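You operate a simulated robot arm through the tools that you are given. There is no shell and no other tool. Be economical: measure what you need, move in short steps, check, and stop when the job is done.

You are at the controls of a simulated two-armed robot. One attempt, no reset.

JOB
Carry the blue cool box with both arms and set it on the top of the steel cart.

The check looks at the end state, three seconds after you hand in, the way a careful person would. Anything else that was tipped, shoved, dropped, spilled or broken makes it a failure.

ROBOT AND FRAMES
Two 7-joint arms with two-finger parallel grippers on one trunk, on a base that drives. Base frame: it is fixed to the floor where the robot stands at the start and does not move with it; the origin is under the middle of the robot, x ahead of it, y to its left, z up; the surface under the hand at the start is at about z = 72. Lengths are in cm, angles in rad, forces in N, time in s.
The left shoulder is at the start at [5, 16.1, 107.3], the right one opposite. With the tool pointing down near the work surface each hand reaches from about 16 to 68 cm from the robot's upright axis, wherever it stands, measured 20 degrees to its own side. Places, roughly: top of the steel cart [70, -120, 70]. Payload 3.43 kg a hand.
Tool frame (each hand has its own): the origin (TCP) lies between the finger pads and is the grasp point; the fingertips stand 3 cm ahead of it; z points along the fingers, y is the line along which they close. The gripper opens to 9.4 cm. The fingers are 2.8 cm wide and 1 cm thick; the gripper's body (5 by 9.6 cm) begins 5.5 cm behind the TCP.
Orientation is that of the tool frame in the base frame, as [roll, pitch, yaw] about the fixed x, y, z axes, in that order (R = Rz(yaw) Ry(pitch) Rx(roll)). With the fingers straight down and closing along the base's y, the tool's x points along the base's -x, its y along +y and its z along -z.

CONTROLS
- The arms move only by the tool nudge_tool. It takes "left_plan", "right_plan" or both (then of equal length, played together; a hand with none holds still); each is a list of rows, each a list of 7 numbers: the shift along the tool's x, y, z in cm, then the turn, a rotation vector about the tool's x, y, z in degrees, then the gripper command, from -1 (fully open) to 1 (shut), values between in proportion. In form: [[dx, dy, dz, ax, ay, az, gripper], ...]. A call has 1 to 20 rows; each row shifts and turns the commanded pose from where the row before left it, along the tool's axes as they then stand. Each row takes 0.2 s and may step no farther than 5 cm and 0.15 rad from the row before; otherwise, or with a gripper value out of range, the whole call is refused. Where a pose cannot be reached the arm comes as near as it can. A force on the tool above 40 N (or 10 N above the force at the start of the call, whichever is more), or a blocked arm, ends the call early, and 0.2 s more pass. The fingers move at their own pace (about 4.5 cm/s each) and stop on an object; they squeeze with about 29 N. The grip force told is the motor's: it shows also when the fingers shut on nothing. Time passes only in rows, and 0.2 s behind the last, so rows that do not move let the fingers close. It gives the time, the measured TCP pose, the force on the tool (base axes), the opening and the grip force at its end, in the units of the frame above (readings bear some noise), with the torque about the TCP (base axes, N m) and any sound that the robot's microphone picked up.
- Cameras (640 x 400 px; columns grow to the right, rows downward): "scene" is now at [12.45, 2.93, 119.64]; the picture's right is [0.34, -0.94, 0.00], its down [-0.53, -0.19, -0.82] and it looks along [0.78, 0.28, -0.57] (base axes); focal length 260 px, centre (320, 200). "left" rides on the left gripper at [7.6, -1.4, -10.2] in its tool frame; the picture's right is [0.18, 0.98, 0.00], its down [-0.75, 0.14, -0.64] and it looks along [-0.63, 0.12, 0.77] (tool axes); focal length 243 px, centre (320, 200). "right" rides on the right gripper at [7.6, 1.4, -10.2] in its tool frame; the picture's right is [-0.18, 0.98, 0.00], its down [-0.75, -0.14, -0.64] and it looks along [-0.63, -0.12, 0.77] (tool axes); focal length 243 px, centre (320, 200).
- snapshot(camera): a new picture of that camera. The clock stands still meanwhile.
- slide_trunk(by): slides the trunk up (or, below 0, down) by that many cm; the arms and the scene camera ride with it, the base frame stays. It gives what a move gives, with no picture.
- drive_base(legs): drives the robot by 1 to 6 legs, each [ahead, left, turn to the left] in cm, cm and rad, along the robot's own axes; the way and the turn of a leg run together, so that a leg with both is an arc; at most 150 cm and 3.142 rad a leg. The arms and the cameras ride along, it lands a little off, and it stops where it bumps. It gives what a move gives.
- turn_head(pan, tilt): turns the head with the scene camera to pan (to the left, within 1.396 rad either way) and tilt (down, from -0.506 to 1.204), counted from straight ahead of the robot. It gives what a move gives.
- point_at(camera, pixels): for up to 12 pixels [column, row] of the newest picture of that camera ("zoom" is the newest enlarged one), the place [x, y, z] in the base frame of the surface seen there, good to about 0.2 cm. The clock stands still meanwhile.
- close_up(camera, box): a new picture of the part [left, top, right, bottom] of that camera's present view, enlarged. The clock stands still meanwhile.
- job_done(): hands the job in; it is judged then, once.

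Work in short steps. Measure before you move; look again where a grasp or a placing could have gone wrong, and mend it. You have 80 turns and 58 pictures in all, those below and enlarged ones among them. Open the grippers and draw the arms clear of the work before you hand the job in, unless the task says otherwise; then end with one line.

The tools are called after "Call:" as a command line: name --argument value ..., lists and objects as JSON in quotes. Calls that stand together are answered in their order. nudge_tool: Moves the arms, as the interface text tells. Its arguments: {"type":"object","properties":{"left_plan":{"type":"array"},"right_plan":{"type":"array"}},"required":[]} The other tools are called the same way: slide_trunk (by) slides the trunk up or down; drive_base (legs) drives the base; turn_head (pan, tilt) turns the head that bears the scene camera; snapshot (camera) takes a picture; point_at (camera, pixels) gives the place of the surface under pixels of a picture; close_up (camera, box) takes an enlarged picture of a part of a camera's view; job_done () hands the job in.

At the start:

```text
clock: 0.0
left_tcp_pos: [31.3, 32.26, 101.62]
left_tool_rot: [3.14, 0.0, -3.14]
left_wrist_force: [0.2, 0.2, 0.5]
left_wrist_torque: [0.0, 0.01, 0.0]
left_gripper_width: 9.39
left_gripper_force: 0.0
right_tcp_pos: [49.64, -6.37, 101.01]
right_tool_rot: [-3.141, 0.0, 3.142]
right_wrist_force: [0.1, -0.3, -0.7]
right_wrist_torque: [0.01, 0.03, 0.04]
right_gripper_width: 9.39
right_gripper_force: 0.1
trunk travel left (down, up): [-10.0, 16.7]
robot x, y, heading: [0.25, -0.25, -0.0]
head pan, tilt: [0.342, 0.6]
```

scene: 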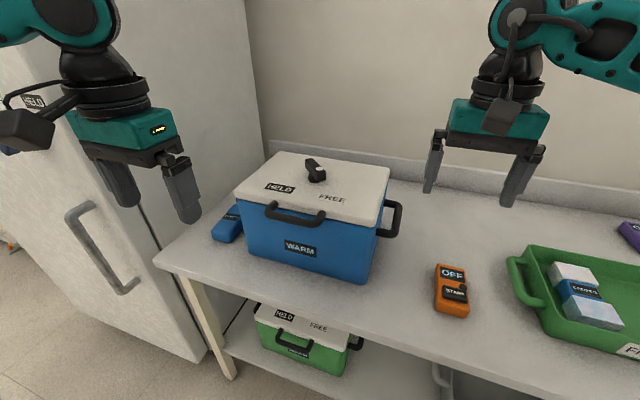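
right: 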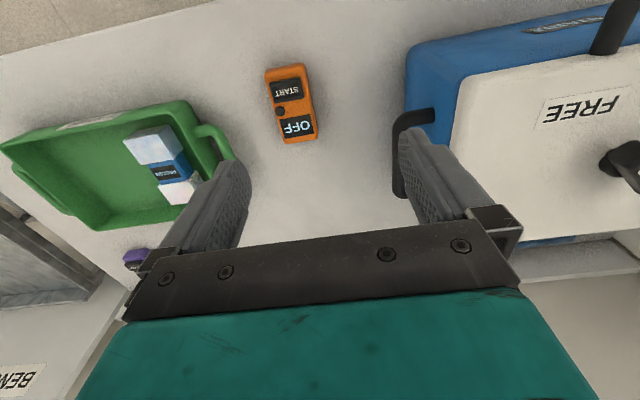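
left: 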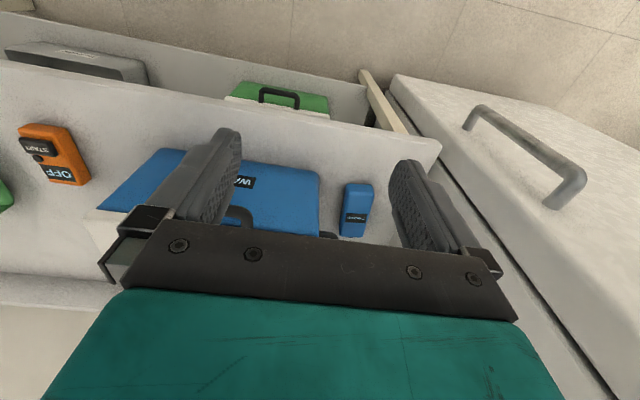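

The blue box spans about (237-400, 152-283) in the scene picture, with side handles and a knob on the lid between HELD and FREE. I take an enlarged view and measure some points.

Call:
close_up --camera "scene" --box '[200, 140, 420, 290]'

Call:
point_at --camera "scene" --pixels '[[279, 153], [389, 168], [238, 192], [377, 228], [316, 165], [399, 204], [380, 233], [270, 212], [325, 215], [246, 252], [370, 282], [450, 290]]'

```text
2.67 times, centred on (310, 215) of scene
```

zoom: 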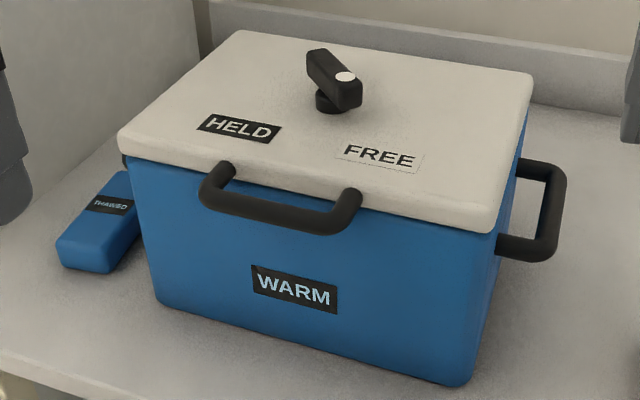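

```text
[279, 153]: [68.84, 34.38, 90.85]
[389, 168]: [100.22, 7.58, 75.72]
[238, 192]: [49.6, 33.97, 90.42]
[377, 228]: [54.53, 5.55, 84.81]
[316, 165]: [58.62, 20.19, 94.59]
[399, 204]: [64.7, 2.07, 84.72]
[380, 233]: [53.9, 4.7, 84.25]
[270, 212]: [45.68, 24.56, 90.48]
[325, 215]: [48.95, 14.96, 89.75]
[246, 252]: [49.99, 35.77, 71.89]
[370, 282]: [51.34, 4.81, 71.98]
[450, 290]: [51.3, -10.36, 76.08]
```

The knob's white dot points toward FREE, and the right handle is about y=2, z=84.7. I look at the cart and at the left side of the box.

Call:
turn_head --pan -0.9 --tilt 0.5

Call:
snapshot --camera "scene"

```text
clock: 1.4
left_tcp_pos: [31.28, 32.36, 101.65]
left_tool_rot: [3.14, 0.001, -3.141]
left_wrist_force: [0.4, 0.2, 0.5]
left_wrist_torque: [-0.03, -0.01, 0.0]
left_gripper_width: 9.4
left_gripper_force: 0.0
right_tcp_pos: [49.76, -6.41, 101.02]
right_tool_rot: [3.141, 0.001, 3.14]
right_wrist_force: [0.4, 0.9, 1.1]
right_wrist_torque: [-0.01, 0.0, 0.0]
right_gripper_width: 9.39
right_gripper_force: 0.0
trunk travel left (down, up): [-10.0, 16.7]
robot x, y, heading: [0.17, -0.09, 0.0]
head pan, tilt: [-0.901, 0.499]
```

```text
53 pictures are left
```

scene: 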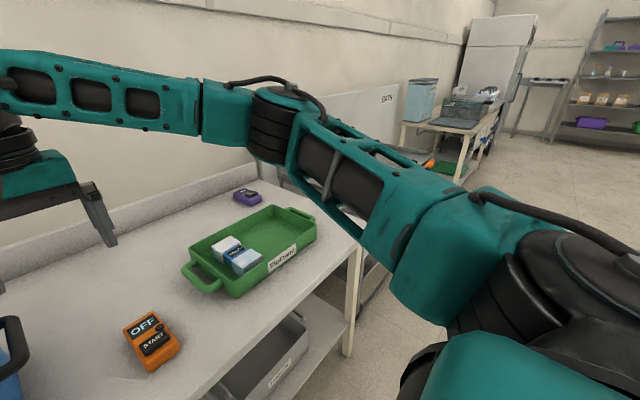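

The right arm hides the cart, so I turn the right wrist to look toward -y with its own camera.

Call:
nudge_tool --right_plan '[[0, 0, 0, 0, 0, 8.5, -1], [0, 0, 0, 0, 0, 8.5, -1], [0, 0, 0, 0, 0, 8.5, -1], [0, 0, 0, 0, 0, 8.5, -1], [0, 0, 0, 0, 0, 8.5, -1], [0, 0, 0, 0, 0, 8.5, -1], [0, 0, 0, 0, 0, 8.5, -1], [0, 0, 0, 0, 0, 8.5, -1]]'

Call:
snapshot --camera "right"

Call:
turn_head --pan 0.55 --tilt 0.6

Call:
snapshot --camera "scene"

```text
clock: 3.2
left_tcp_pos: [31.28, 32.28, 101.64]
left_tool_rot: [3.142, 0.0, -3.14]
left_wrist_force: [0.4, 0.7, -0.2]
left_wrist_torque: [0.02, -0.01, 0.0]
left_gripper_width: 9.41
left_gripper_force: 0.1
right_tcp_pos: [49.86, -6.33, 101.02]
right_tool_rot: [-3.141, 0.0, 1.953]
right_wrist_force: [-0.1, -0.3, -0.1]
right_wrist_torque: [0.0, 0.0, -0.01]
right_gripper_width: 9.4
right_gripper_force: 0.0
trunk travel left (down, up): [-10.0, 16.7]
robot x, y, heading: [0.14, 0.15, -0.002]
head pan, tilt: [-0.901, 0.499]
```

```text
52 pictures are left
```

right: 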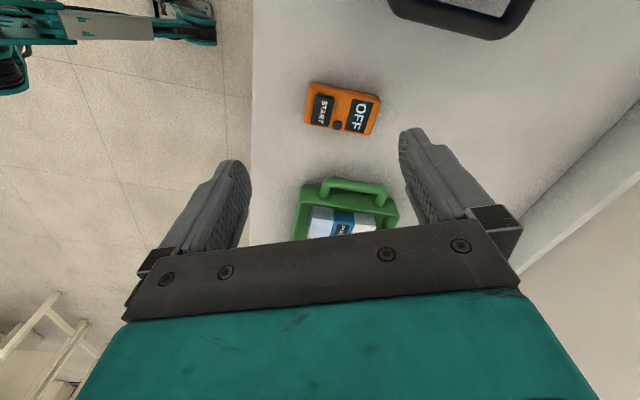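

```text
clock: 4.8
left_tcp_pos: [31.35, 32.26, 101.61]
left_tool_rot: [3.14, -0.002, -3.139]
left_wrist_force: [0.6, -0.2, -0.2]
left_wrist_torque: [0.01, -0.01, 0.02]
left_gripper_width: 9.39
left_gripper_force: 0.0
right_tcp_pos: [49.74, -6.42, 101.09]
right_tool_rot: [3.141, 0.001, 1.954]
right_wrist_force: [0.3, -0.1, 0.6]
right_wrist_torque: [-0.02, 0.0, 0.01]
right_gripper_width: 9.4
right_gripper_force: 0.1
trunk travel left (down, up): [-10.0, 16.7]
robot x, y, heading: [-0.26, -0.19, -0.002]
head pan, tilt: [0.55, 0.6]
```

```text
51 pictures are left
```

scene: 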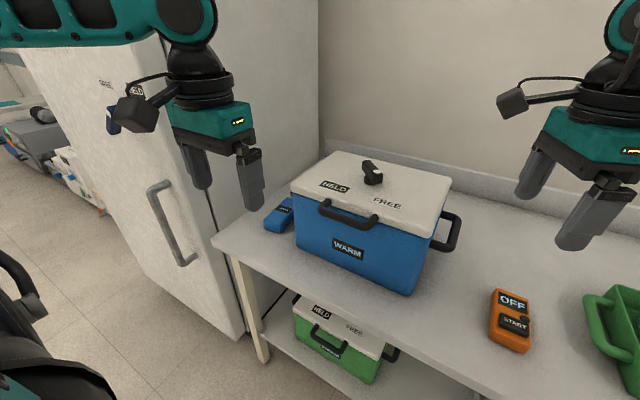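

The wrist camera view is upside-down and the gripper hides the cart, so I'll look at it later from the scene camera. Now I restore the wrist and zoom in on the box's knob at (372,175) and the fridge labels for comparison.

Call:
nudge_tool --right_plan '[[0, 0, 0, 0, 0, -8.5, -1], [0, 0, 0, 0, 0, -8.5, -1], [0, 0, 0, 0, 0, -8.5, -1], [0, 0, 0, 0, 0, -8.5, -1], [0, 0, 0, 0, 0, -8.5, -1], [0, 0, 0, 0, 0, -8.5, -1], [0, 0, 0, 0, 0, -8.5, -1], [0, 0, 0, 0, 0, -8.5, -1]]'

Call:
close_up --camera "scene" --box '[310, 145, 430, 225]'

Call:
point_at --camera "zoom" --pixels '[[340, 130], [320, 100], [360, 170], [330, 190], [120, 210], [400, 330]]'

Call:
close_up --camera "scene" --box '[60, 60, 220, 160]'

```text
clock: 6.6
left_tcp_pos: [31.52, 32.17, 101.62]
left_tool_rot: [3.14, 0.001, -3.139]
left_wrist_force: [-0.6, 0.4, -0.7]
left_wrist_torque: [0.01, -0.01, 0.01]
left_gripper_width: 9.41
left_gripper_force: 0.0
right_tcp_pos: [49.73, -6.37, 101.16]
right_tool_rot: [3.141, 0.0, -3.138]
right_wrist_force: [0.1, -0.5, -0.6]
right_wrist_torque: [-0.04, -0.03, -0.02]
right_gripper_width: 9.4
right_gripper_force: 0.1
trunk travel left (down, up): [-10.0, 16.7]
robot x, y, heading: [-0.27, 0.2, 0.001]
head pan, tilt: [0.55, 0.6]
```

```text
5.00 times, centred on (370, 185) of scene
```

zoom: 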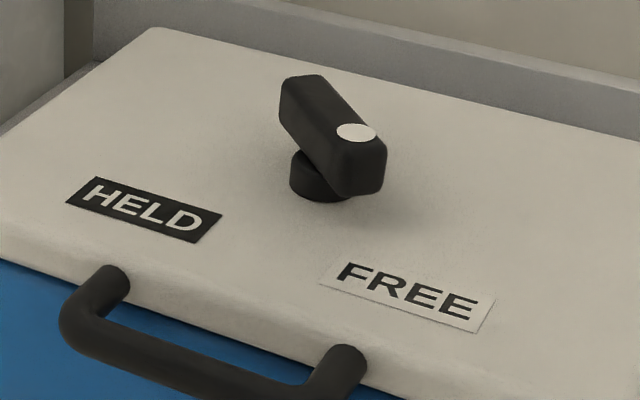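

```text
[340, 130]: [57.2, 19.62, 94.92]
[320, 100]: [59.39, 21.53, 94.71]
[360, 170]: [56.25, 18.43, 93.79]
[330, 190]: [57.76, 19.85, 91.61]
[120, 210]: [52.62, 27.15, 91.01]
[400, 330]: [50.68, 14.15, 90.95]
```

```text
4.00 times, centred on (140, 110) of scene
```

zoom: 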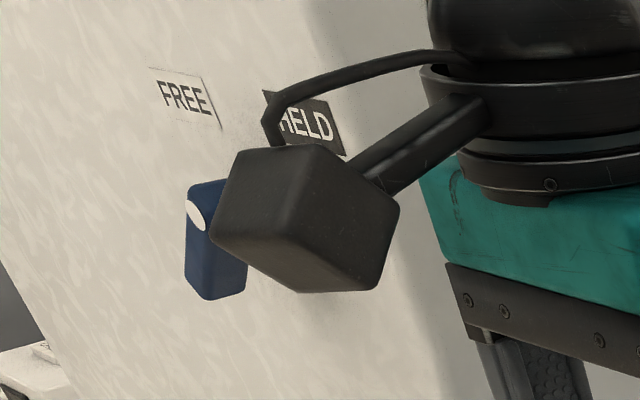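

The knob points to FREE, and the front handle belongs to the lid, so I will carry by the body's side handles and keep it level. I measure the right handle and the fridge side.

Call:
close_up --camera "scene" --box '[410, 190, 490, 260]'

Call:
point_at --camera "scene" --pixels '[[280, 130], [230, 230], [300, 150], [283, 203], [267, 224], [272, 230], [437, 249], [461, 215], [446, 251], [290, 226]]'

```text
5.71 times, centred on (450, 225) of scene
```

zoom: 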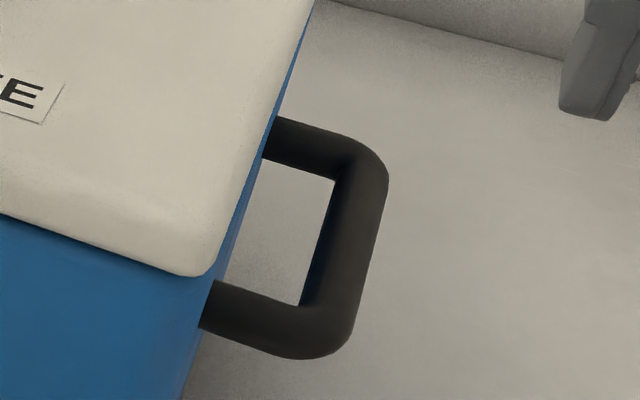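

```text
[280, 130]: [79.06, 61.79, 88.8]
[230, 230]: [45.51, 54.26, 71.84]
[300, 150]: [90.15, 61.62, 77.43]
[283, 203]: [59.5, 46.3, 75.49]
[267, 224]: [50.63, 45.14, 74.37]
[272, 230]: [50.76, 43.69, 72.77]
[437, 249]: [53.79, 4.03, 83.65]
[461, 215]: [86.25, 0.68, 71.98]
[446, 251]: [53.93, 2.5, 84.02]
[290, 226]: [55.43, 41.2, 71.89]
```

Call:
point_at --camera "zoom" --pixels '[[300, 140], [365, 170], [340, 250], [355, 250], [370, 250], [310, 330], [240, 310], [215, 300], [270, 140], [325, 230], [250, 180]]'

Call:
nudge_tool --left_plan '[[0, 3, -1, 0, 0, 0, -1], [0, 3, 0, 0, 0, 0, -1], [0, 3, 0, 0, 0, 0, -1], [-4, 0, 0, 0, 0, 0, -1], [-4, 0, 0, 0, 0, 0, -1], [-4, 0, 0, 0, 0, 0, -1], [-4, 0, 0, 0, 0, 0, -1], [0, 0, 0, 0, 0, 0, -1]]'

Call:
snapshot --camera "left"

```text
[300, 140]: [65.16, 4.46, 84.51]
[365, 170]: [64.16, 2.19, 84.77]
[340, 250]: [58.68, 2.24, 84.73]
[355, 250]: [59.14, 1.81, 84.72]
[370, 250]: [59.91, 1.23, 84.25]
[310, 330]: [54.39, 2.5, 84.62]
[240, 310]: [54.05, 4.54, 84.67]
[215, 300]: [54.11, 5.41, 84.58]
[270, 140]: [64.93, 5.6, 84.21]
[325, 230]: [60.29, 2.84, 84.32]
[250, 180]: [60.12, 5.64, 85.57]
```

```text
clock: 8.4
left_tcp_pos: [47.34, 41.21, 102.72]
left_tool_rot: [3.142, 0.001, 3.141]
left_wrist_force: [0.1, 0.4, 0.0]
left_wrist_torque: [-0.02, 0.02, 0.03]
left_gripper_width: 9.37
left_gripper_force: 0.1
right_tcp_pos: [49.72, -6.27, 101.11]
right_tool_rot: [-3.141, 0.0, -3.141]
right_wrist_force: [0.5, 0.0, 0.4]
right_wrist_torque: [-0.01, -0.01, -0.02]
right_gripper_width: 9.4
right_gripper_force: 0.0
trunk travel left (down, up): [-10.0, 16.7]
robot x, y, heading: [0.07, -0.11, 0.0]
head pan, tilt: [0.55, 0.6]
```

```text
47 pictures are left
```

left: 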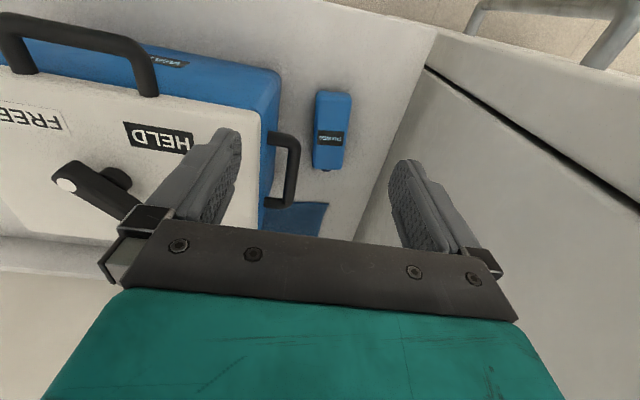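

The right bar has its centre near y=1.9, z=83.9, x 55–65. The left picture shows the left handle at (285,170), the blue pack at (332,130) and a flat blue shape at (295,218); I zoom in on these.

Call:
close_up --camera "left" --box '[240, 80, 400, 240]'

Call:
point_at --camera "left" --pixels '[[291, 140], [291, 165], [288, 190], [295, 160], [280, 140], [278, 200], [318, 95], [349, 97], [314, 165], [342, 167], [300, 220], [325, 208]]'

```text
2.50 times, centred on (320, 160) of left
```

zoom: 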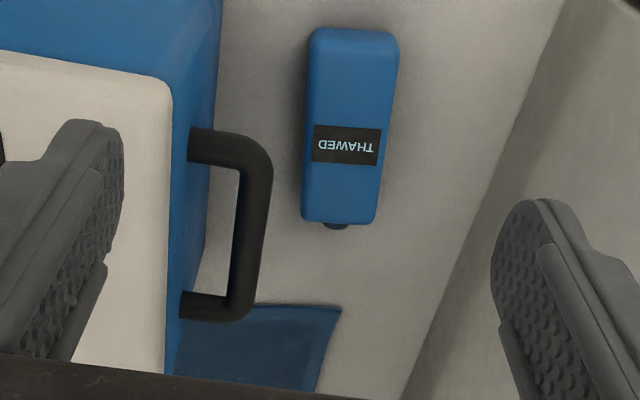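

```text
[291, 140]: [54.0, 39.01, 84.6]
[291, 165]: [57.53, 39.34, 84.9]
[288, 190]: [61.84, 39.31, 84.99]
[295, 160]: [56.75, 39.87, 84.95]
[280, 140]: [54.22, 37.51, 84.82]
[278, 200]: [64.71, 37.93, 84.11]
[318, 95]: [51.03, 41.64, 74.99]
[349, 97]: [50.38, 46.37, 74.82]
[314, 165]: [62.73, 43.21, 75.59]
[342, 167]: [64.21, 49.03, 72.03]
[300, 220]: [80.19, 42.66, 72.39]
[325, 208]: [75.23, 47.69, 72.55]
```

The left bar is centred near y=39.2, z=84.1, x 54–65, clear of the blue pack (y 41–47, top z 75.6). Reach to the left bar is marginal, so I measure the fridge front and bench edge before shifting the base left.

Call:
turn_head --pan 0.75 --tilt 0.9

Call:
snapshot --camera "scene"

```text
clock: 9.2
left_tcp_pos: [47.1, 41.14, 102.73]
left_tool_rot: [-3.141, 0.001, -3.141]
left_wrist_force: [-0.2, 0.9, 0.0]
left_wrist_torque: [0.0, -0.01, 0.01]
left_gripper_width: 9.38
left_gripper_force: 0.0
right_tcp_pos: [49.7, -6.36, 101.09]
right_tool_rot: [-3.141, 0.0, -3.141]
right_wrist_force: [-0.2, -0.1, -0.3]
right_wrist_torque: [0.01, 0.02, -0.01]
right_gripper_width: 9.42
right_gripper_force: 0.0
trunk travel left (down, up): [-10.0, 16.7]
robot x, y, heading: [-0.01, -0.14, -0.001]
head pan, tilt: [0.75, 0.901]
```

```text
45 pictures are left
```

scene: 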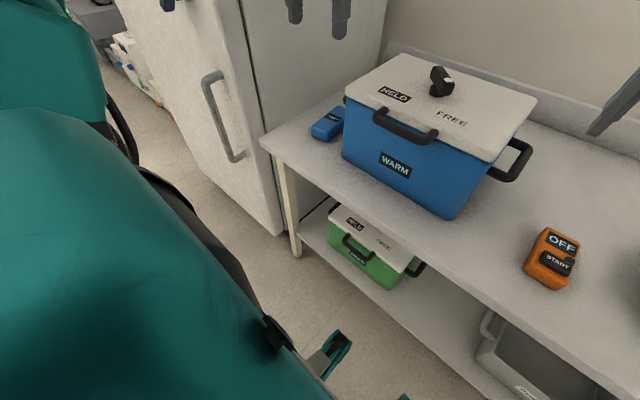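

Call:
point_at --camera "scene" --pixels '[[262, 140], [500, 300], [275, 230], [240, 160], [208, 75], [212, 175], [160, 60], [365, 285], [480, 330], [298, 250], [340, 350], [250, 60]]'

```text
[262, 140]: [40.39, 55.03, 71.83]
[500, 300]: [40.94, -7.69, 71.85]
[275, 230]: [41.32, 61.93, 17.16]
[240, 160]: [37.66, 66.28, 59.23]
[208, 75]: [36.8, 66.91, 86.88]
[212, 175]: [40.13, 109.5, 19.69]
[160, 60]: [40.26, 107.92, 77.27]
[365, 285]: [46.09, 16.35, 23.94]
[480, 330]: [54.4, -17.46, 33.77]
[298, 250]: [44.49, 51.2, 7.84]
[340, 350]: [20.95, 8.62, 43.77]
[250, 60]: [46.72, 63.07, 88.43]
```

Fridge front is at x=40, y≥62; bench edge x=40.5; robot front about x=21. I draw the left hand in and move the base 15 left and 6 ahead to centre on the box.

Call:
nudge_tool --left_plan '[[0, -4, 0, 0, 0, 0, -1], [0, -4, 0, 0, 0, 0, -1], [0, -4, 0, 0, 0, 0, -1], [0, -2, 0, 0, 0, 0, -1]]' --right_plan '[[0, 0, -1, 0, 0, 0, -1], [0, -3, -1, 0, 0, 0, -1], [0, -4, 0, 0, 0, 0, -1], [0, -4, 0, 0, 0, 0, -1]]'

Call:
drive_base --legs '[[0, 15, 0], [6, 0, 0]]'

Call:
turn_head --pan 0.1 --tilt 0.75

Call:
snapshot --camera "scene"

```text
clock: 10.2
left_tcp_pos: [47.4, 27.13, 102.76]
left_tool_rot: [-3.141, -0.001, -3.14]
left_wrist_force: [0.3, -0.1, 0.4]
left_wrist_torque: [0.02, 0.04, 0.03]
left_gripper_width: 9.42
left_gripper_force: 0.0
right_tcp_pos: [49.74, -17.55, 102.86]
right_tool_rot: [3.138, 0.0, -3.141]
right_wrist_force: [-0.8, -0.3, -0.1]
right_wrist_torque: [-0.02, -0.03, 0.01]
right_gripper_width: 9.39
right_gripper_force: 0.0
trunk travel left (down, up): [-10.0, 16.7]
robot x, y, heading: [0.08, 0.15, 0.004]
head pan, tilt: [0.75, 0.901]
```

```text
clock: 12.7
left_tcp_pos: [53.31, 42.29, 102.66]
left_tool_rot: [3.142, -0.001, -3.137]
left_wrist_force: [0.2, -0.4, -0.1]
left_wrist_torque: [-0.04, 0.01, -0.01]
left_gripper_width: 9.41
left_gripper_force: 0.1
right_tcp_pos: [55.8, -2.38, 102.9]
right_tool_rot: [-3.141, 0.0, -3.14]
right_wrist_force: [-0.6, 0.5, -1.2]
right_wrist_torque: [0.02, 0.01, 0.0]
right_gripper_width: 9.41
right_gripper_force: 0.0
trunk travel left (down, up): [-10.0, 16.7]
robot x, y, heading: [6.15, 15.26, 0.001]
head pan, tilt: [0.75, 0.901]
```

```text
clock: 13.8
left_tcp_pos: [53.29, 42.22, 102.81]
left_tool_rot: [3.14, 0.001, -3.14]
left_wrist_force: [-0.5, -0.4, -0.3]
left_wrist_torque: [0.01, 0.0, 0.04]
left_gripper_width: 9.41
left_gripper_force: 0.0
right_tcp_pos: [55.68, -2.44, 102.92]
right_tool_rot: [-3.141, 0.001, -3.139]
right_wrist_force: [0.3, -0.6, -0.3]
right_wrist_torque: [-0.01, 0.02, -0.03]
right_gripper_width: 9.41
right_gripper_force: 0.1
trunk travel left (down, up): [-10.0, 16.7]
robot x, y, heading: [6.03, 14.84, -0.002]
head pan, tilt: [0.099, 0.75]
```

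```text
44 pictures are left
```

scene: 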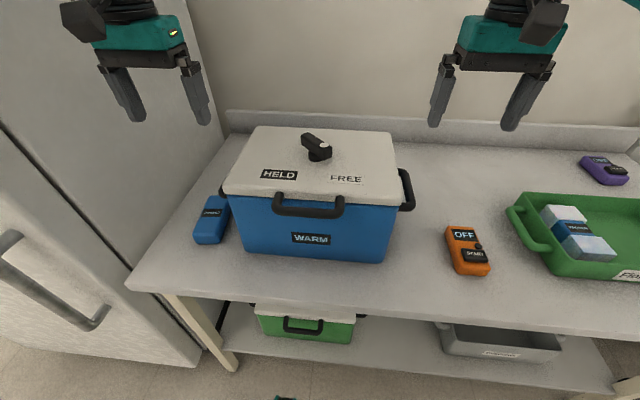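

The hands sit beyond both handles; I move above each bar (x≈59.5), tilt each hand 30° outward so fingers slant inward toward the bars, and narrow the grippers to about 3 cm.

Call:
nudge_tool --left_plan '[[-3.1, 0.15, 3, 0, 0, 0, 0.36], [-3.1, 0, 3, 0, 0, 0, 0.36], [0, 0, 0, 7.5, 0, 0, 0.36], [0, 0, 0, 7.5, 0, 0, 0.36], [0, 0, 0, 7.5, 0, 0, 0.36], [0, 0, 0, 7.5, 0, 0, 0.36], [0, 0, 0, 0, 0, 0, 0.36]]' --right_plan '[[-1.9, 0.65, 3.4, 0, 0, 0, 0.36], [-1.9, 0.6, 3.4, 0, 0, 0, 0.36], [0, 0, 0, -7.5, 0, 0, 0.36], [0, 0, 0, -7.5, 0, 0, 0.36], [0, 0, 0, -7.5, 0, 0, 0.36], [0, 0, 0, -7.5, 0, 0, 0.36], [0, 0, 0, 0, 0, 0, 0.36]]'

Call:
snapshot --camera "scene"

```text
clock: 15.4
left_tcp_pos: [59.51, 42.42, 96.75]
left_tool_rot: [-2.617, 0.0, -3.139]
left_wrist_force: [-0.1, 0.0, -0.1]
left_wrist_torque: [0.0, -0.02, -0.01]
left_gripper_width: 3.01
left_gripper_force: 0.0
right_tcp_pos: [59.63, -1.08, 96.05]
right_tool_rot: [2.615, 0.0, -3.138]
right_wrist_force: [0.7, 0.6, 0.0]
right_wrist_torque: [0.0, 0.0, -0.02]
right_gripper_width: 2.99
right_gripper_force: 0.1
trunk travel left (down, up): [-10.0, 16.7]
robot x, y, heading: [5.95, 14.97, 0.004]
head pan, tilt: [0.099, 0.75]
```

```text
43 pictures are left
```

scene: 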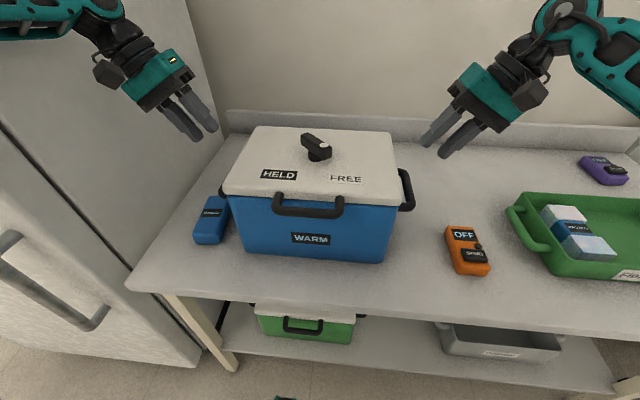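

Both hands are tilted toward the handles and clear. I lower both straight down to the pre-grasp points, 5 cm short of the bars.

Call:
nudge_tool --left_plan '[[0, 1.8, 3.14, 0, 0, 0, 0.36], [0, 1.8, 3.14, 0, 0, 0, 0.36], [0, 0, 0, 0, 0, 0, 0.36]]' --right_plan '[[0, -1.7, 2.97, 0, 0, 0, 0.36], [0, -1.7, 2.97, 0, 0, 0, 0.36], [0, 0, 0, 0, 0, 0, 0.36]]'

Call:
close_up --camera "scene" --box '[360, 120, 520, 230]'

Call:
close_up --camera "left" --box '[120, 60, 520, 310]'

```text
clock: 16.2
left_tcp_pos: [59.44, 42.42, 89.47]
left_tool_rot: [-2.618, 0.001, -3.14]
left_wrist_force: [-0.7, 0.2, -0.3]
left_wrist_torque: [-0.02, -0.02, 0.01]
left_gripper_width: 3.0
left_gripper_force: 0.1
right_tcp_pos: [59.62, -1.19, 89.36]
right_tool_rot: [2.618, 0.002, -3.14]
right_wrist_force: [-0.9, 0.8, -0.5]
right_wrist_torque: [-0.06, -0.01, -0.01]
right_gripper_width: 2.99
right_gripper_force: 0.0
trunk travel left (down, up): [-10.0, 16.7]
robot x, y, heading: [5.81, 14.71, -0.0]
head pan, tilt: [0.099, 0.75]
```

```text
3.64 times, centred on (440, 175) of scene
```

zoom: 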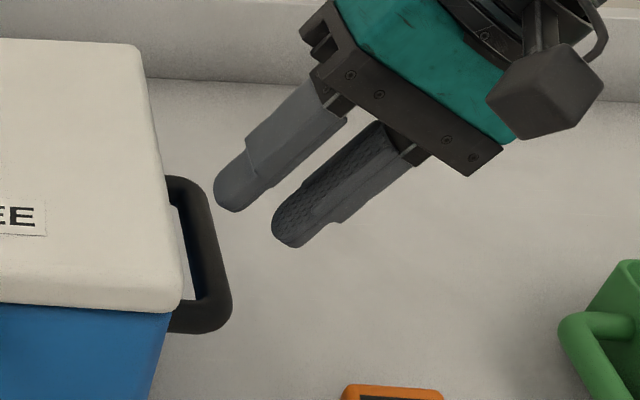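

```text
1.60 times, centred on (320, 185) of left
```

zoom: 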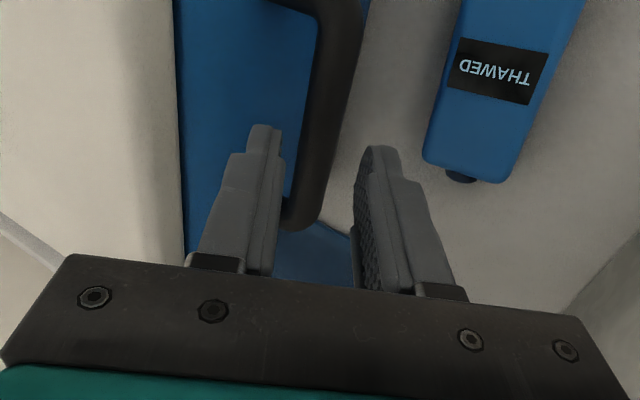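

Left camera shows the bar between the two fingers' lines; readings match the plan. I advance 5 cm along the fingers on both sides.

Call:
nudge_tool --left_plan '[[0, 0, 1.5, 0, 0, 0, 0.36], [0, 0, 1.5, 0, 0, 0, 0.36], [0, 0, 1, 0, 0, 0, 0.36], [0, 0, 1, 0, 0, 0, 0.36], [0, 0, 0, 0, 0, 0, 0.36]]' --right_plan '[[0, 0, 1.5, 0, 0, 0, 0.36], [0, 0, 1.5, 0, 0, 0, 0.36], [0, 0, 1, 0, 0, 0, 0.36], [0, 0, 1, 0, 0, 0, 0.36], [0, 0, 0, 0, 0, 0, 0.36]]'

Call:
close_up --camera "scene" --box '[360, 120, 520, 230]'

Call:
close_up --camera "left" --box '[120, 60, 520, 310]'

Call:
close_up --camera "right" --box '[120, 60, 520, 310]'

```text
clock: 17.4
left_tcp_pos: [59.37, 39.73, 85.13]
left_tool_rot: [-2.618, -0.001, -3.141]
left_wrist_force: [0.0, 0.4, 0.6]
left_wrist_torque: [0.0, -0.04, 0.0]
left_gripper_width: 3.05
left_gripper_force: 0.0
right_tcp_pos: [59.41, 1.33, 85.0]
right_tool_rot: [2.618, 0.0, -3.141]
right_wrist_force: [0.9, 0.4, -0.2]
right_wrist_torque: [0.01, -0.02, -0.03]
right_gripper_width: 3.02
right_gripper_force: 0.1
trunk travel left (down, up): [-10.0, 16.7]
robot x, y, heading: [5.88, 14.87, 0.002]
head pan, tilt: [0.099, 0.75]
```

```text
3.64 times, centred on (440, 175) of scene
```

zoom: 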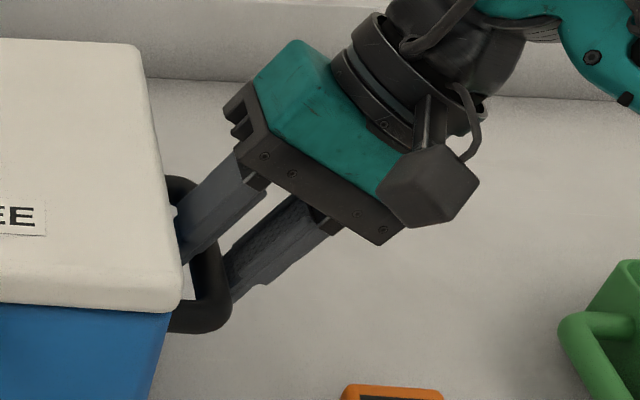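

```text
1.60 times, centred on (320, 185) of left
```

zoom: 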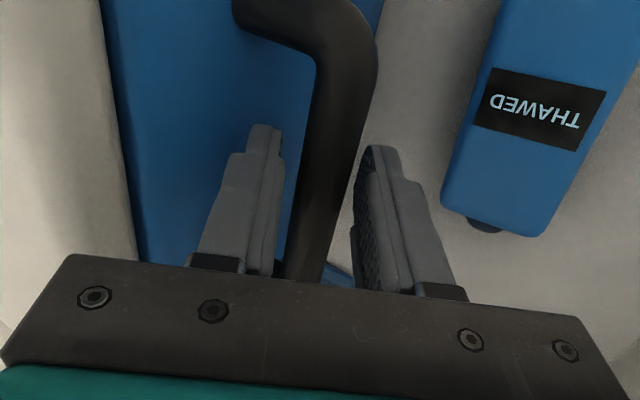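

```text
1.60 times, centred on (320, 185) of right
```

zoom: 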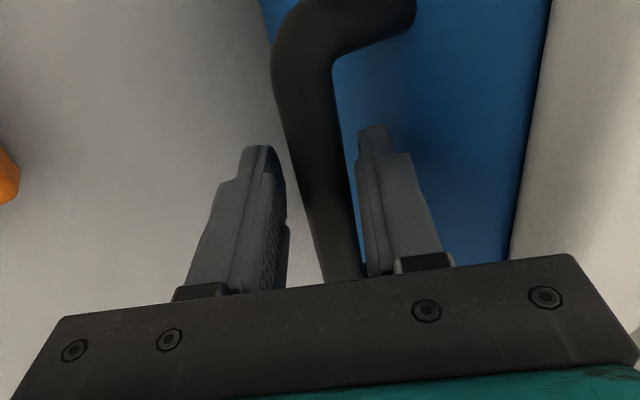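

Both bars lie between the fingers with no contact force. I close both grippers in place.

Call:
nudge_tool --left_plan '[[0, 0, 0, 0, 0, 0, 1], [0, 0, 0, 0, 0, 0, 1], [0, 0, 0, 0, 0, 0, 1], [0, 0, 0, 0, 0, 0, 1]]' --right_plan '[[0, 0, 0, 0, 0, 0, 1], [0, 0, 0, 0, 0, 0, 1], [0, 0, 0, 0, 0, 0, 1], [0, 0, 0, 0, 0, 0, 1]]'

```text
clock: 18.4
left_tcp_pos: [59.53, 39.8, 85.17]
left_tool_rot: [-2.619, -0.001, 3.141]
left_wrist_force: [-0.3, -2.4, 0.4]
left_wrist_torque: [0.01, -0.13, -0.01]
left_gripper_width: 1.76
left_gripper_force: 29.2
right_tcp_pos: [59.47, 1.53, 85.03]
right_tool_rot: [2.616, 0.0, -3.14]
right_wrist_force: [0.3, 3.5, 1.9]
right_wrist_torque: [0.03, 0.02, -0.06]
right_gripper_width: 1.77
right_gripper_force: 28.7
trunk travel left (down, up): [-10.0, 16.7]
robot x, y, heading: [5.65, 15.04, 0.001]
head pan, tilt: [0.099, 0.75]
```

Both grips hold at 1.76 cm with 29 N. I lift with the trunk by 2 cm so both hands rise together, and check the load.

Call:
slide_trunk --by 2

Call:
snapshot --camera "scene"

```text
clock: 19.0
left_tcp_pos: [59.56, 39.87, 87.05]
left_tool_rot: [-2.617, -0.002, -3.14]
left_wrist_force: [-0.3, -6.1, -3.7]
left_wrist_torque: [-0.11, 0.15, -0.17]
left_gripper_width: 1.74
left_gripper_force: 29.2
right_tcp_pos: [59.45, 1.53, 86.79]
right_tool_rot: [2.618, -0.003, -3.14]
right_wrist_force: [1.2, 5.3, -4.3]
right_wrist_torque: [-0.09, -0.09, -0.14]
right_gripper_width: 1.75
right_gripper_force: 29.4
trunk travel left (down, up): [-12.0, 14.7]
robot x, y, heading: [5.93, 15.1, 0.001]
head pan, tilt: [0.099, 0.75]
```

```text
37 pictures are left
```

scene: 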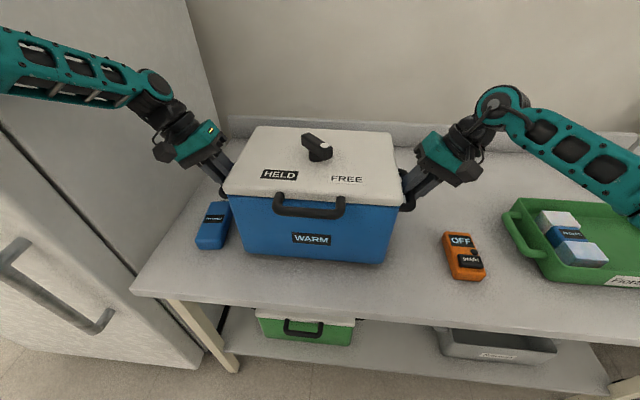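

The load is small (about 4 N a hand); I check whether the box has actually left the bench, lifting 4 cm more.

Call:
slide_trunk --by 4

Call:
snapshot --camera "scene"

Call:
point_at --camera "scene" --pixels '[[250, 240], [380, 250], [248, 258], [383, 270], [235, 190], [395, 195], [265, 130], [380, 137], [315, 140]]'

```text
clock: 19.9
left_tcp_pos: [59.63, 39.85, 91.03]
left_tool_rot: [-2.62, 0.0, -3.139]
left_wrist_force: [-0.8, -6.6, -2.8]
left_wrist_torque: [-0.1, 0.08, -0.13]
left_gripper_width: 1.76
left_gripper_force: 28.6
right_tcp_pos: [59.59, 1.43, 91.0]
right_tool_rot: [2.616, 0.0, -3.141]
right_wrist_force: [0.7, 6.9, -4.2]
right_wrist_torque: [0.0, -0.06, -0.14]
right_gripper_width: 1.76
right_gripper_force: 29.2
trunk travel left (down, up): [-16.0, 10.7]
robot x, y, heading: [5.95, 14.98, 0.007]
head pan, tilt: [0.099, 0.75]
```

```text
36 pictures are left
```

scene: 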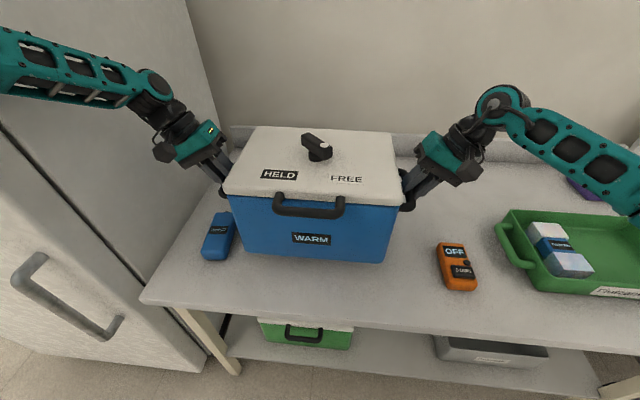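

```text
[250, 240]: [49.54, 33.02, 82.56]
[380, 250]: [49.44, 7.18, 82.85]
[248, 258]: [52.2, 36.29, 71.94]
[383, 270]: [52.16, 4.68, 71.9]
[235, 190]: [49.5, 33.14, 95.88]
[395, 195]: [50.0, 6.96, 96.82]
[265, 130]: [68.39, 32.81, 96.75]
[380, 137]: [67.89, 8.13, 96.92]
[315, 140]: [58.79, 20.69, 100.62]
```

The box is airborne and level (bottom about z=78, lid z≈96.8). I back straight off the bench and look toward the cart.

Call:
slide_trunk --by 3

Call:
drive_base --legs '[[-40, 0, 0]]'

Call:
turn_head --pan -0.6 --tilt 0.45

Call:
snapshot --camera "scene"

```text
clock: 20.6
left_tcp_pos: [59.68, 39.88, 94.17]
left_tool_rot: [-2.618, 0.0, -3.141]
left_wrist_force: [-0.6, -7.0, -4.5]
left_wrist_torque: [-0.01, 0.02, -0.17]
left_gripper_width: 1.76
left_gripper_force: 29.1
right_tcp_pos: [59.57, 1.45, 93.85]
right_tool_rot: [2.616, -0.001, -3.139]
right_wrist_force: [0.6, 7.2, -3.5]
right_wrist_torque: [0.1, 0.05, -0.13]
right_gripper_width: 1.77
right_gripper_force: 29.0
trunk travel left (down, up): [-19.0, 7.7]
robot x, y, heading: [5.74, 14.9, 0.005]
head pan, tilt: [0.099, 0.75]
```

```text
clock: 23.1
left_tcp_pos: [20.0, 39.63, 94.13]
left_tool_rot: [-2.617, 0.001, 3.139]
left_wrist_force: [-0.3, -9.8, -3.7]
left_wrist_torque: [-0.06, -0.08, -0.03]
left_gripper_width: 1.76
left_gripper_force: 28.9
right_tcp_pos: [19.74, 1.15, 94.01]
right_tool_rot: [2.618, 0.001, 3.139]
right_wrist_force: [-0.6, 8.9, -3.4]
right_wrist_torque: [0.03, 0.1, -0.05]
right_gripper_width: 1.76
right_gripper_force: 29.0
trunk travel left (down, up): [-19.0, 7.7]
robot x, y, heading: [-33.44, 15.05, -0.004]
head pan, tilt: [0.099, 0.75]
```

```text
clock: 24.2
left_tcp_pos: [19.97, 39.75, 94.09]
left_tool_rot: [-2.619, 0.001, 3.138]
left_wrist_force: [-0.5, -1.4, -3.9]
left_wrist_torque: [-0.02, -0.06, -0.06]
left_gripper_width: 1.77
left_gripper_force: 29.8
right_tcp_pos: [19.78, 1.22, 93.92]
right_tool_rot: [2.617, -0.001, 3.138]
right_wrist_force: [0.4, 0.4, -4.2]
right_wrist_torque: [-0.08, 0.07, -0.07]
right_gripper_width: 1.77
right_gripper_force: 28.8
trunk travel left (down, up): [-19.0, 7.7]
robot x, y, heading: [-33.94, 15.1, -0.004]
head pan, tilt: [-0.6, 0.45]
```

```text
35 pictures are left
```

scene: 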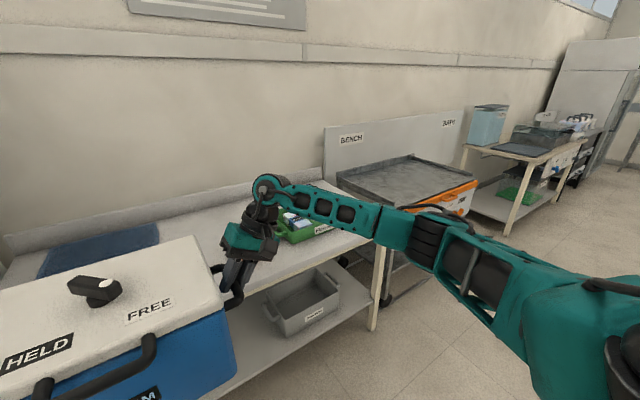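

The steel cart is visible at about (340-470, 155-215) with something orange on its front. I enlarge it and measure.

Call:
close_up --camera "scene" --box '[320, 130, 500, 240]'

Call:
point_at --camera "scene" --pixels '[[338, 176], [412, 156], [478, 181], [400, 207], [400, 180], [440, 175], [460, 190], [455, 200], [425, 205], [385, 298], [378, 260], [480, 165]]'

```text
3.56 times, centred on (410, 185) of scene
```

zoom: 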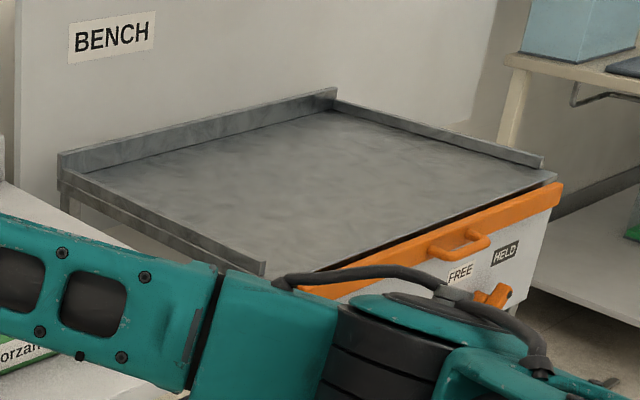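

```text
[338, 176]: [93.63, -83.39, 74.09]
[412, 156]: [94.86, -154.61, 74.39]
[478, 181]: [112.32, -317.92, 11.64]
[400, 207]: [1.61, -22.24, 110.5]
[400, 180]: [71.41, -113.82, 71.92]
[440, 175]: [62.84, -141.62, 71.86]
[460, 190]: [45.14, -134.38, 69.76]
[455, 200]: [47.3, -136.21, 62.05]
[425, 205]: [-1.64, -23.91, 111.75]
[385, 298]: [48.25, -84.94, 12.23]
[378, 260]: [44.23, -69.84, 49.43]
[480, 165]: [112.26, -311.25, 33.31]
```

Cart top is z≈71.9, spanning x 47–94, y −83 to −155, with rails at z 74 on the sides and back and a low orange front. I drive right in two legs, clear of the bench edge (box front at x≈30), then look.

Call:
drive_base --legs '[[0, -50, 0], [0, -50, 0]]'

Call:
turn_head --pan -0.35 --tilt 0.5

Call:
snapshot --camera "scene"

```text
clock: 33.6
left_tcp_pos: [19.91, -60.55, 94.07]
left_tool_rot: [-2.618, -0.001, 3.137]
left_wrist_force: [-0.7, -0.3, -3.1]
left_wrist_torque: [0.01, -0.05, -0.05]
left_gripper_width: 1.76
left_gripper_force: 29.1
right_tcp_pos: [19.52, -99.02, 93.84]
right_tool_rot: [2.618, 0.0, 3.135]
right_wrist_force: [1.0, 0.6, -3.5]
right_wrist_torque: [-0.02, 0.08, -0.12]
right_gripper_width: 1.74
right_gripper_force: 29.1
trunk travel left (down, up): [-19.0, 7.7]
robot x, y, heading: [-34.06, -85.13, -0.008]
head pan, tilt: [-0.6, 0.45]
```

```text
clock: 34.3
left_tcp_pos: [20.02, -60.57, 93.96]
left_tool_rot: [-2.617, 0.0, 3.134]
left_wrist_force: [-1.0, 0.2, -4.4]
left_wrist_torque: [0.0, -0.03, -0.06]
left_gripper_width: 1.78
left_gripper_force: 28.8
right_tcp_pos: [19.5, -99.03, 93.91]
right_tool_rot: [2.617, -0.003, 3.135]
right_wrist_force: [0.1, 0.3, -4.5]
right_wrist_torque: [-0.04, 0.11, -0.04]
right_gripper_width: 1.75
right_gripper_force: 29.0
trunk travel left (down, up): [-19.0, 7.7]
robot x, y, heading: [-33.58, -85.1, -0.007]
head pan, tilt: [-0.351, 0.499]
```

```text
33 pictures are left
```

scene: 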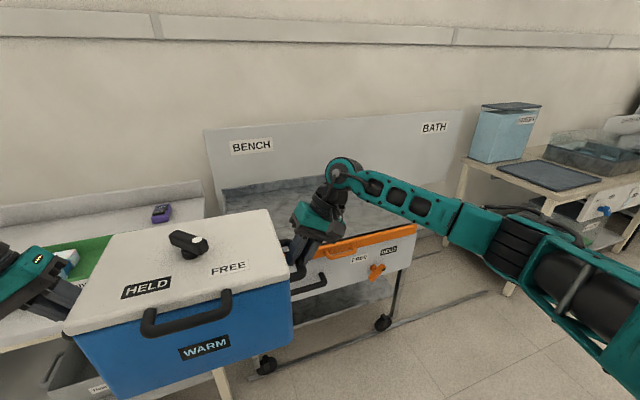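

The cart stands on casters along floor rails, with BENCH and BATH stops and an orange FREE/HELD brake lever at (378,270). I zoom in on this.

Call:
close_up --camera "scene" --box '[240, 210, 500, 390]'

Call:
point_at --camera "scene" --pixels '[[375, 271], [345, 250], [415, 228], [390, 250], [360, 259], [383, 325], [264, 367], [485, 292], [545, 205], [460, 190], [505, 155], [325, 282]]'

```text
2.22 times, centred on (370, 300) of scene
```

zoom: 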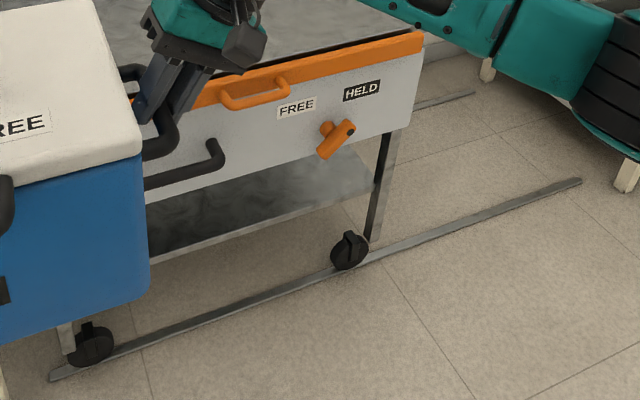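

```text
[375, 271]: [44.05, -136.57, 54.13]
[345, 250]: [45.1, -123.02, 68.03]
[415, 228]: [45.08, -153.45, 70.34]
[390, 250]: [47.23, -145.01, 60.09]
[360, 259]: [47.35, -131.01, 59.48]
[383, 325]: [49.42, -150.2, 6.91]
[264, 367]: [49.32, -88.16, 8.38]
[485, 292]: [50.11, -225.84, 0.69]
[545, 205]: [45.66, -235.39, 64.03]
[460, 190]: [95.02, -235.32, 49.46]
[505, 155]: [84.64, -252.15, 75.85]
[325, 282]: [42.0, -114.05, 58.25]
```

I zoom further onto the brake lever and the caster.

Call:
close_up --camera "scene" --box '[340, 240, 410, 284]'

```text
9.09 times, centred on (375, 262) of scene
```

zoom: 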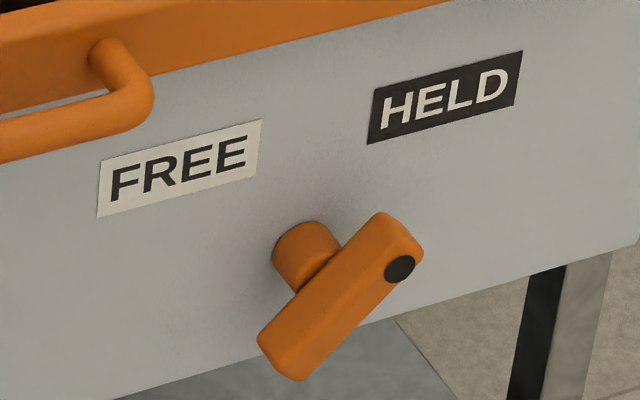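

The lever's dot points at HELD, so the cart is braked. I drive 38.7 right, then 45 ahead so the box centre ends near (65, −118.5), with its bottom at z≈81 above the rails at 74.

Call:
drive_base --legs '[[0, -38.7, 0.005]]'

Call:
drive_base --legs '[[30, 0, 0]]'

Call:
turn_head --pan 0.0 --tilt 0.8

Call:
snapshot --camera "scene"

```text
clock: 38.3
left_tcp_pos: [19.7, -99.74, 93.97]
left_tool_rot: [-2.618, 0.001, 3.134]
left_wrist_force: [-0.1, -0.1, -3.8]
left_wrist_torque: [0.04, -0.02, -0.08]
left_gripper_width: 1.77
left_gripper_force: 29.0
right_tcp_pos: [19.16, -138.19, 93.94]
right_tool_rot: [2.618, -0.001, 3.133]
right_wrist_force: [0.1, -0.1, -3.5]
right_wrist_torque: [-0.04, 0.05, -0.06]
right_gripper_width: 1.77
right_gripper_force: 29.1
trunk travel left (down, up): [-19.0, 7.7]
robot x, y, heading: [-34.24, -124.19, -0.006]
head pan, tilt: [-0.351, 0.499]
```

```text
clock: 40.4
left_tcp_pos: [49.95, -100.52, 94.06]
left_tool_rot: [-2.62, -0.001, 3.125]
left_wrist_force: [0.1, 0.4, -3.3]
left_wrist_torque: [0.04, 0.02, 0.0]
left_gripper_width: 1.77
left_gripper_force: 29.1
right_tcp_pos: [49.27, -138.81, 93.91]
right_tool_rot: [2.619, -0.002, 3.127]
right_wrist_force: [0.8, 0.7, -3.3]
right_wrist_torque: [-0.02, 0.05, -0.05]
right_gripper_width: 1.76
right_gripper_force: 29.4
trunk travel left (down, up): [-19.0, 7.7]
robot x, y, heading: [-3.66, -124.34, -0.015]
head pan, tilt: [-0.351, 0.499]
```

```text
clock: 41.2
left_tcp_pos: [49.85, -100.46, 94.06]
left_tool_rot: [-2.618, -0.002, 3.127]
left_wrist_force: [-0.6, -1.9, -2.9]
left_wrist_torque: [0.0, -0.08, -0.05]
left_gripper_width: 1.77
left_gripper_force: 29.6
right_tcp_pos: [49.14, -138.89, 93.87]
right_tool_rot: [2.618, -0.002, 3.126]
right_wrist_force: [-0.7, 1.0, -3.9]
right_wrist_torque: [-0.08, 0.07, -0.02]
right_gripper_width: 1.78
right_gripper_force: 29.2
trunk travel left (down, up): [-19.0, 7.7]
robot x, y, heading: [-4.13, -124.52, -0.013]
head pan, tilt: [0.0, 0.799]
```

```text
30 pictures are left
```

scene: 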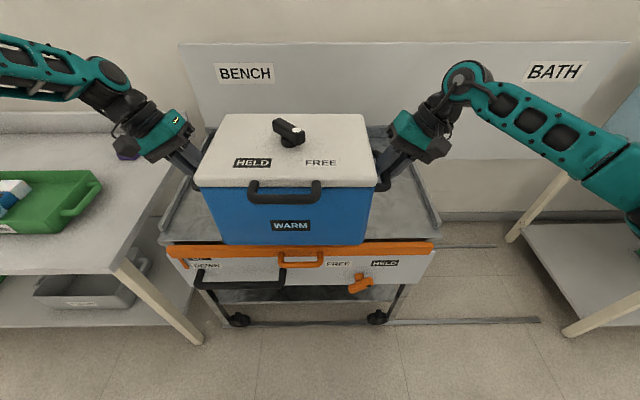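

All clear and aligned. I drive 17 cm further so the box is fully over the cart top, and check the front handle clearance.

Call:
drive_base --legs '[[17, 0, 0.01]]'

Call:
snapshot --camera "scene"

Call:
point_at --camera "scene" --pixels '[[190, 285], [430, 285], [310, 290], [310, 240], [200, 200], [430, 200], [300, 270], [410, 180], [210, 250], [420, 250]]'

```text
clock: 42.6
left_tcp_pos: [66.25, -100.34, 94.02]
left_tool_rot: [-2.619, -0.003, 3.133]
left_wrist_force: [0.5, -0.7, -4.7]
left_wrist_torque: [0.02, 0.0, -0.03]
left_gripper_width: 1.73
left_gripper_force: 29.0
right_tcp_pos: [65.78, -138.68, 93.82]
right_tool_rot: [2.618, -0.003, 3.134]
right_wrist_force: [0.5, 0.4, -3.2]
right_wrist_torque: [0.01, 0.08, -0.08]
right_gripper_width: 1.77
right_gripper_force: 29.0
trunk travel left (down, up): [-19.0, 7.7]
robot x, y, heading: [12.62, -124.59, -0.011]
head pan, tilt: [0.0, 0.799]
```

```text
29 pictures are left
```

scene: 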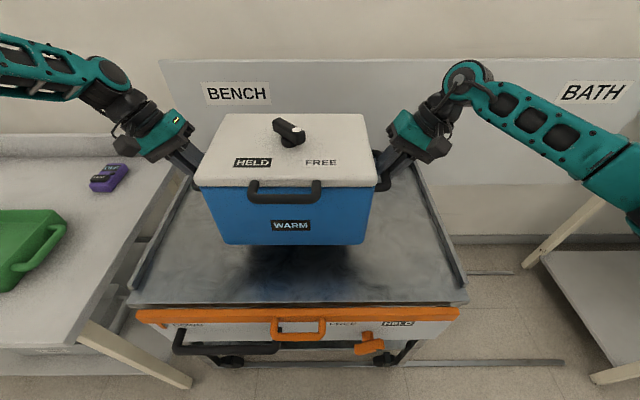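

```text
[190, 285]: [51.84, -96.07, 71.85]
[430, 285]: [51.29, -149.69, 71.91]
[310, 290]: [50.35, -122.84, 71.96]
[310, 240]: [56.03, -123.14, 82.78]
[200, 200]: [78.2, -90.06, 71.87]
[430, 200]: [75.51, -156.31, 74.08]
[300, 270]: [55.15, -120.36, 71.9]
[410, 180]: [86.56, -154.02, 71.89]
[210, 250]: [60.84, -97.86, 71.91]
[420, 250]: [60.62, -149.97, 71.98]
```

The box is over the cart top (z≈71.9), nothing in the way. I lower 8 cm with the trunk, then in small steps until contact.

Call:
slide_trunk --by -8

Call:
slide_trunk --by -0.6

Call:
slide_trunk --by -0.3

Call:
snapshot --camera "scene"

```text
clock: 43.8
left_tcp_pos: [66.2, -100.2, 86.11]
left_tool_rot: [-2.618, -0.003, 3.132]
left_wrist_force: [-0.4, -0.9, -4.2]
left_wrist_torque: [0.01, -0.04, -0.03]
left_gripper_width: 1.75
left_gripper_force: 29.1
right_tcp_pos: [65.8, -138.63, 85.83]
right_tool_rot: [2.617, -0.003, 3.133]
right_wrist_force: [0.3, 0.7, -4.4]
right_wrist_torque: [-0.08, 0.07, -0.05]
right_gripper_width: 1.77
right_gripper_force: 29.3
trunk travel left (down, up): [-11.0, 15.7]
robot x, y, heading: [12.53, -124.31, -0.007]
head pan, tilt: [0.0, 0.799]
```

```text
clock: 44.4
left_tcp_pos: [66.25, -100.31, 85.48]
left_tool_rot: [-2.617, 0.0, 3.135]
left_wrist_force: [-0.5, -0.5, -3.5]
left_wrist_torque: [0.02, -0.06, -0.02]
left_gripper_width: 1.73
left_gripper_force: 29.0
right_tcp_pos: [65.95, -138.69, 85.42]
right_tool_rot: [2.616, -0.001, 3.132]
right_wrist_force: [-0.3, 0.5, -4.3]
right_wrist_torque: [-0.01, 0.08, -0.13]
right_gripper_width: 1.75
right_gripper_force: 28.6
trunk travel left (down, up): [-10.4, 16.3]
robot x, y, heading: [12.24, -124.6, -0.01]
head pan, tilt: [0.0, 0.799]
```

```text
clock: 44.9
left_tcp_pos: [66.29, -100.28, 85.01]
left_tool_rot: [-2.618, 0.002, 3.137]
left_wrist_force: [-0.4, -0.3, -3.7]
left_wrist_torque: [0.03, -0.16, 0.0]
left_gripper_width: 1.78
left_gripper_force: 29.5
right_tcp_pos: [65.85, -138.58, 85.03]
right_tool_rot: [2.615, 0.0, 3.133]
right_wrist_force: [-0.3, 0.9, -2.2]
right_wrist_torque: [0.06, -0.01, -0.05]
right_gripper_width: 1.77
right_gripper_force: 29.2
trunk travel left (down, up): [-10.1, 16.6]
robot x, y, heading: [12.48, -124.76, -0.009]
head pan, tilt: [0.0, 0.799]
```

```text
28 pictures are left
```

scene: 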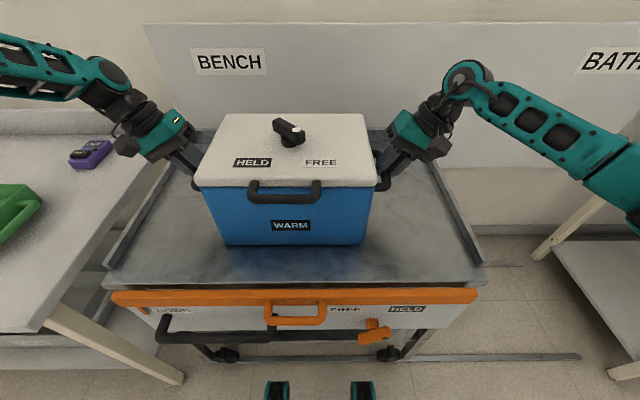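

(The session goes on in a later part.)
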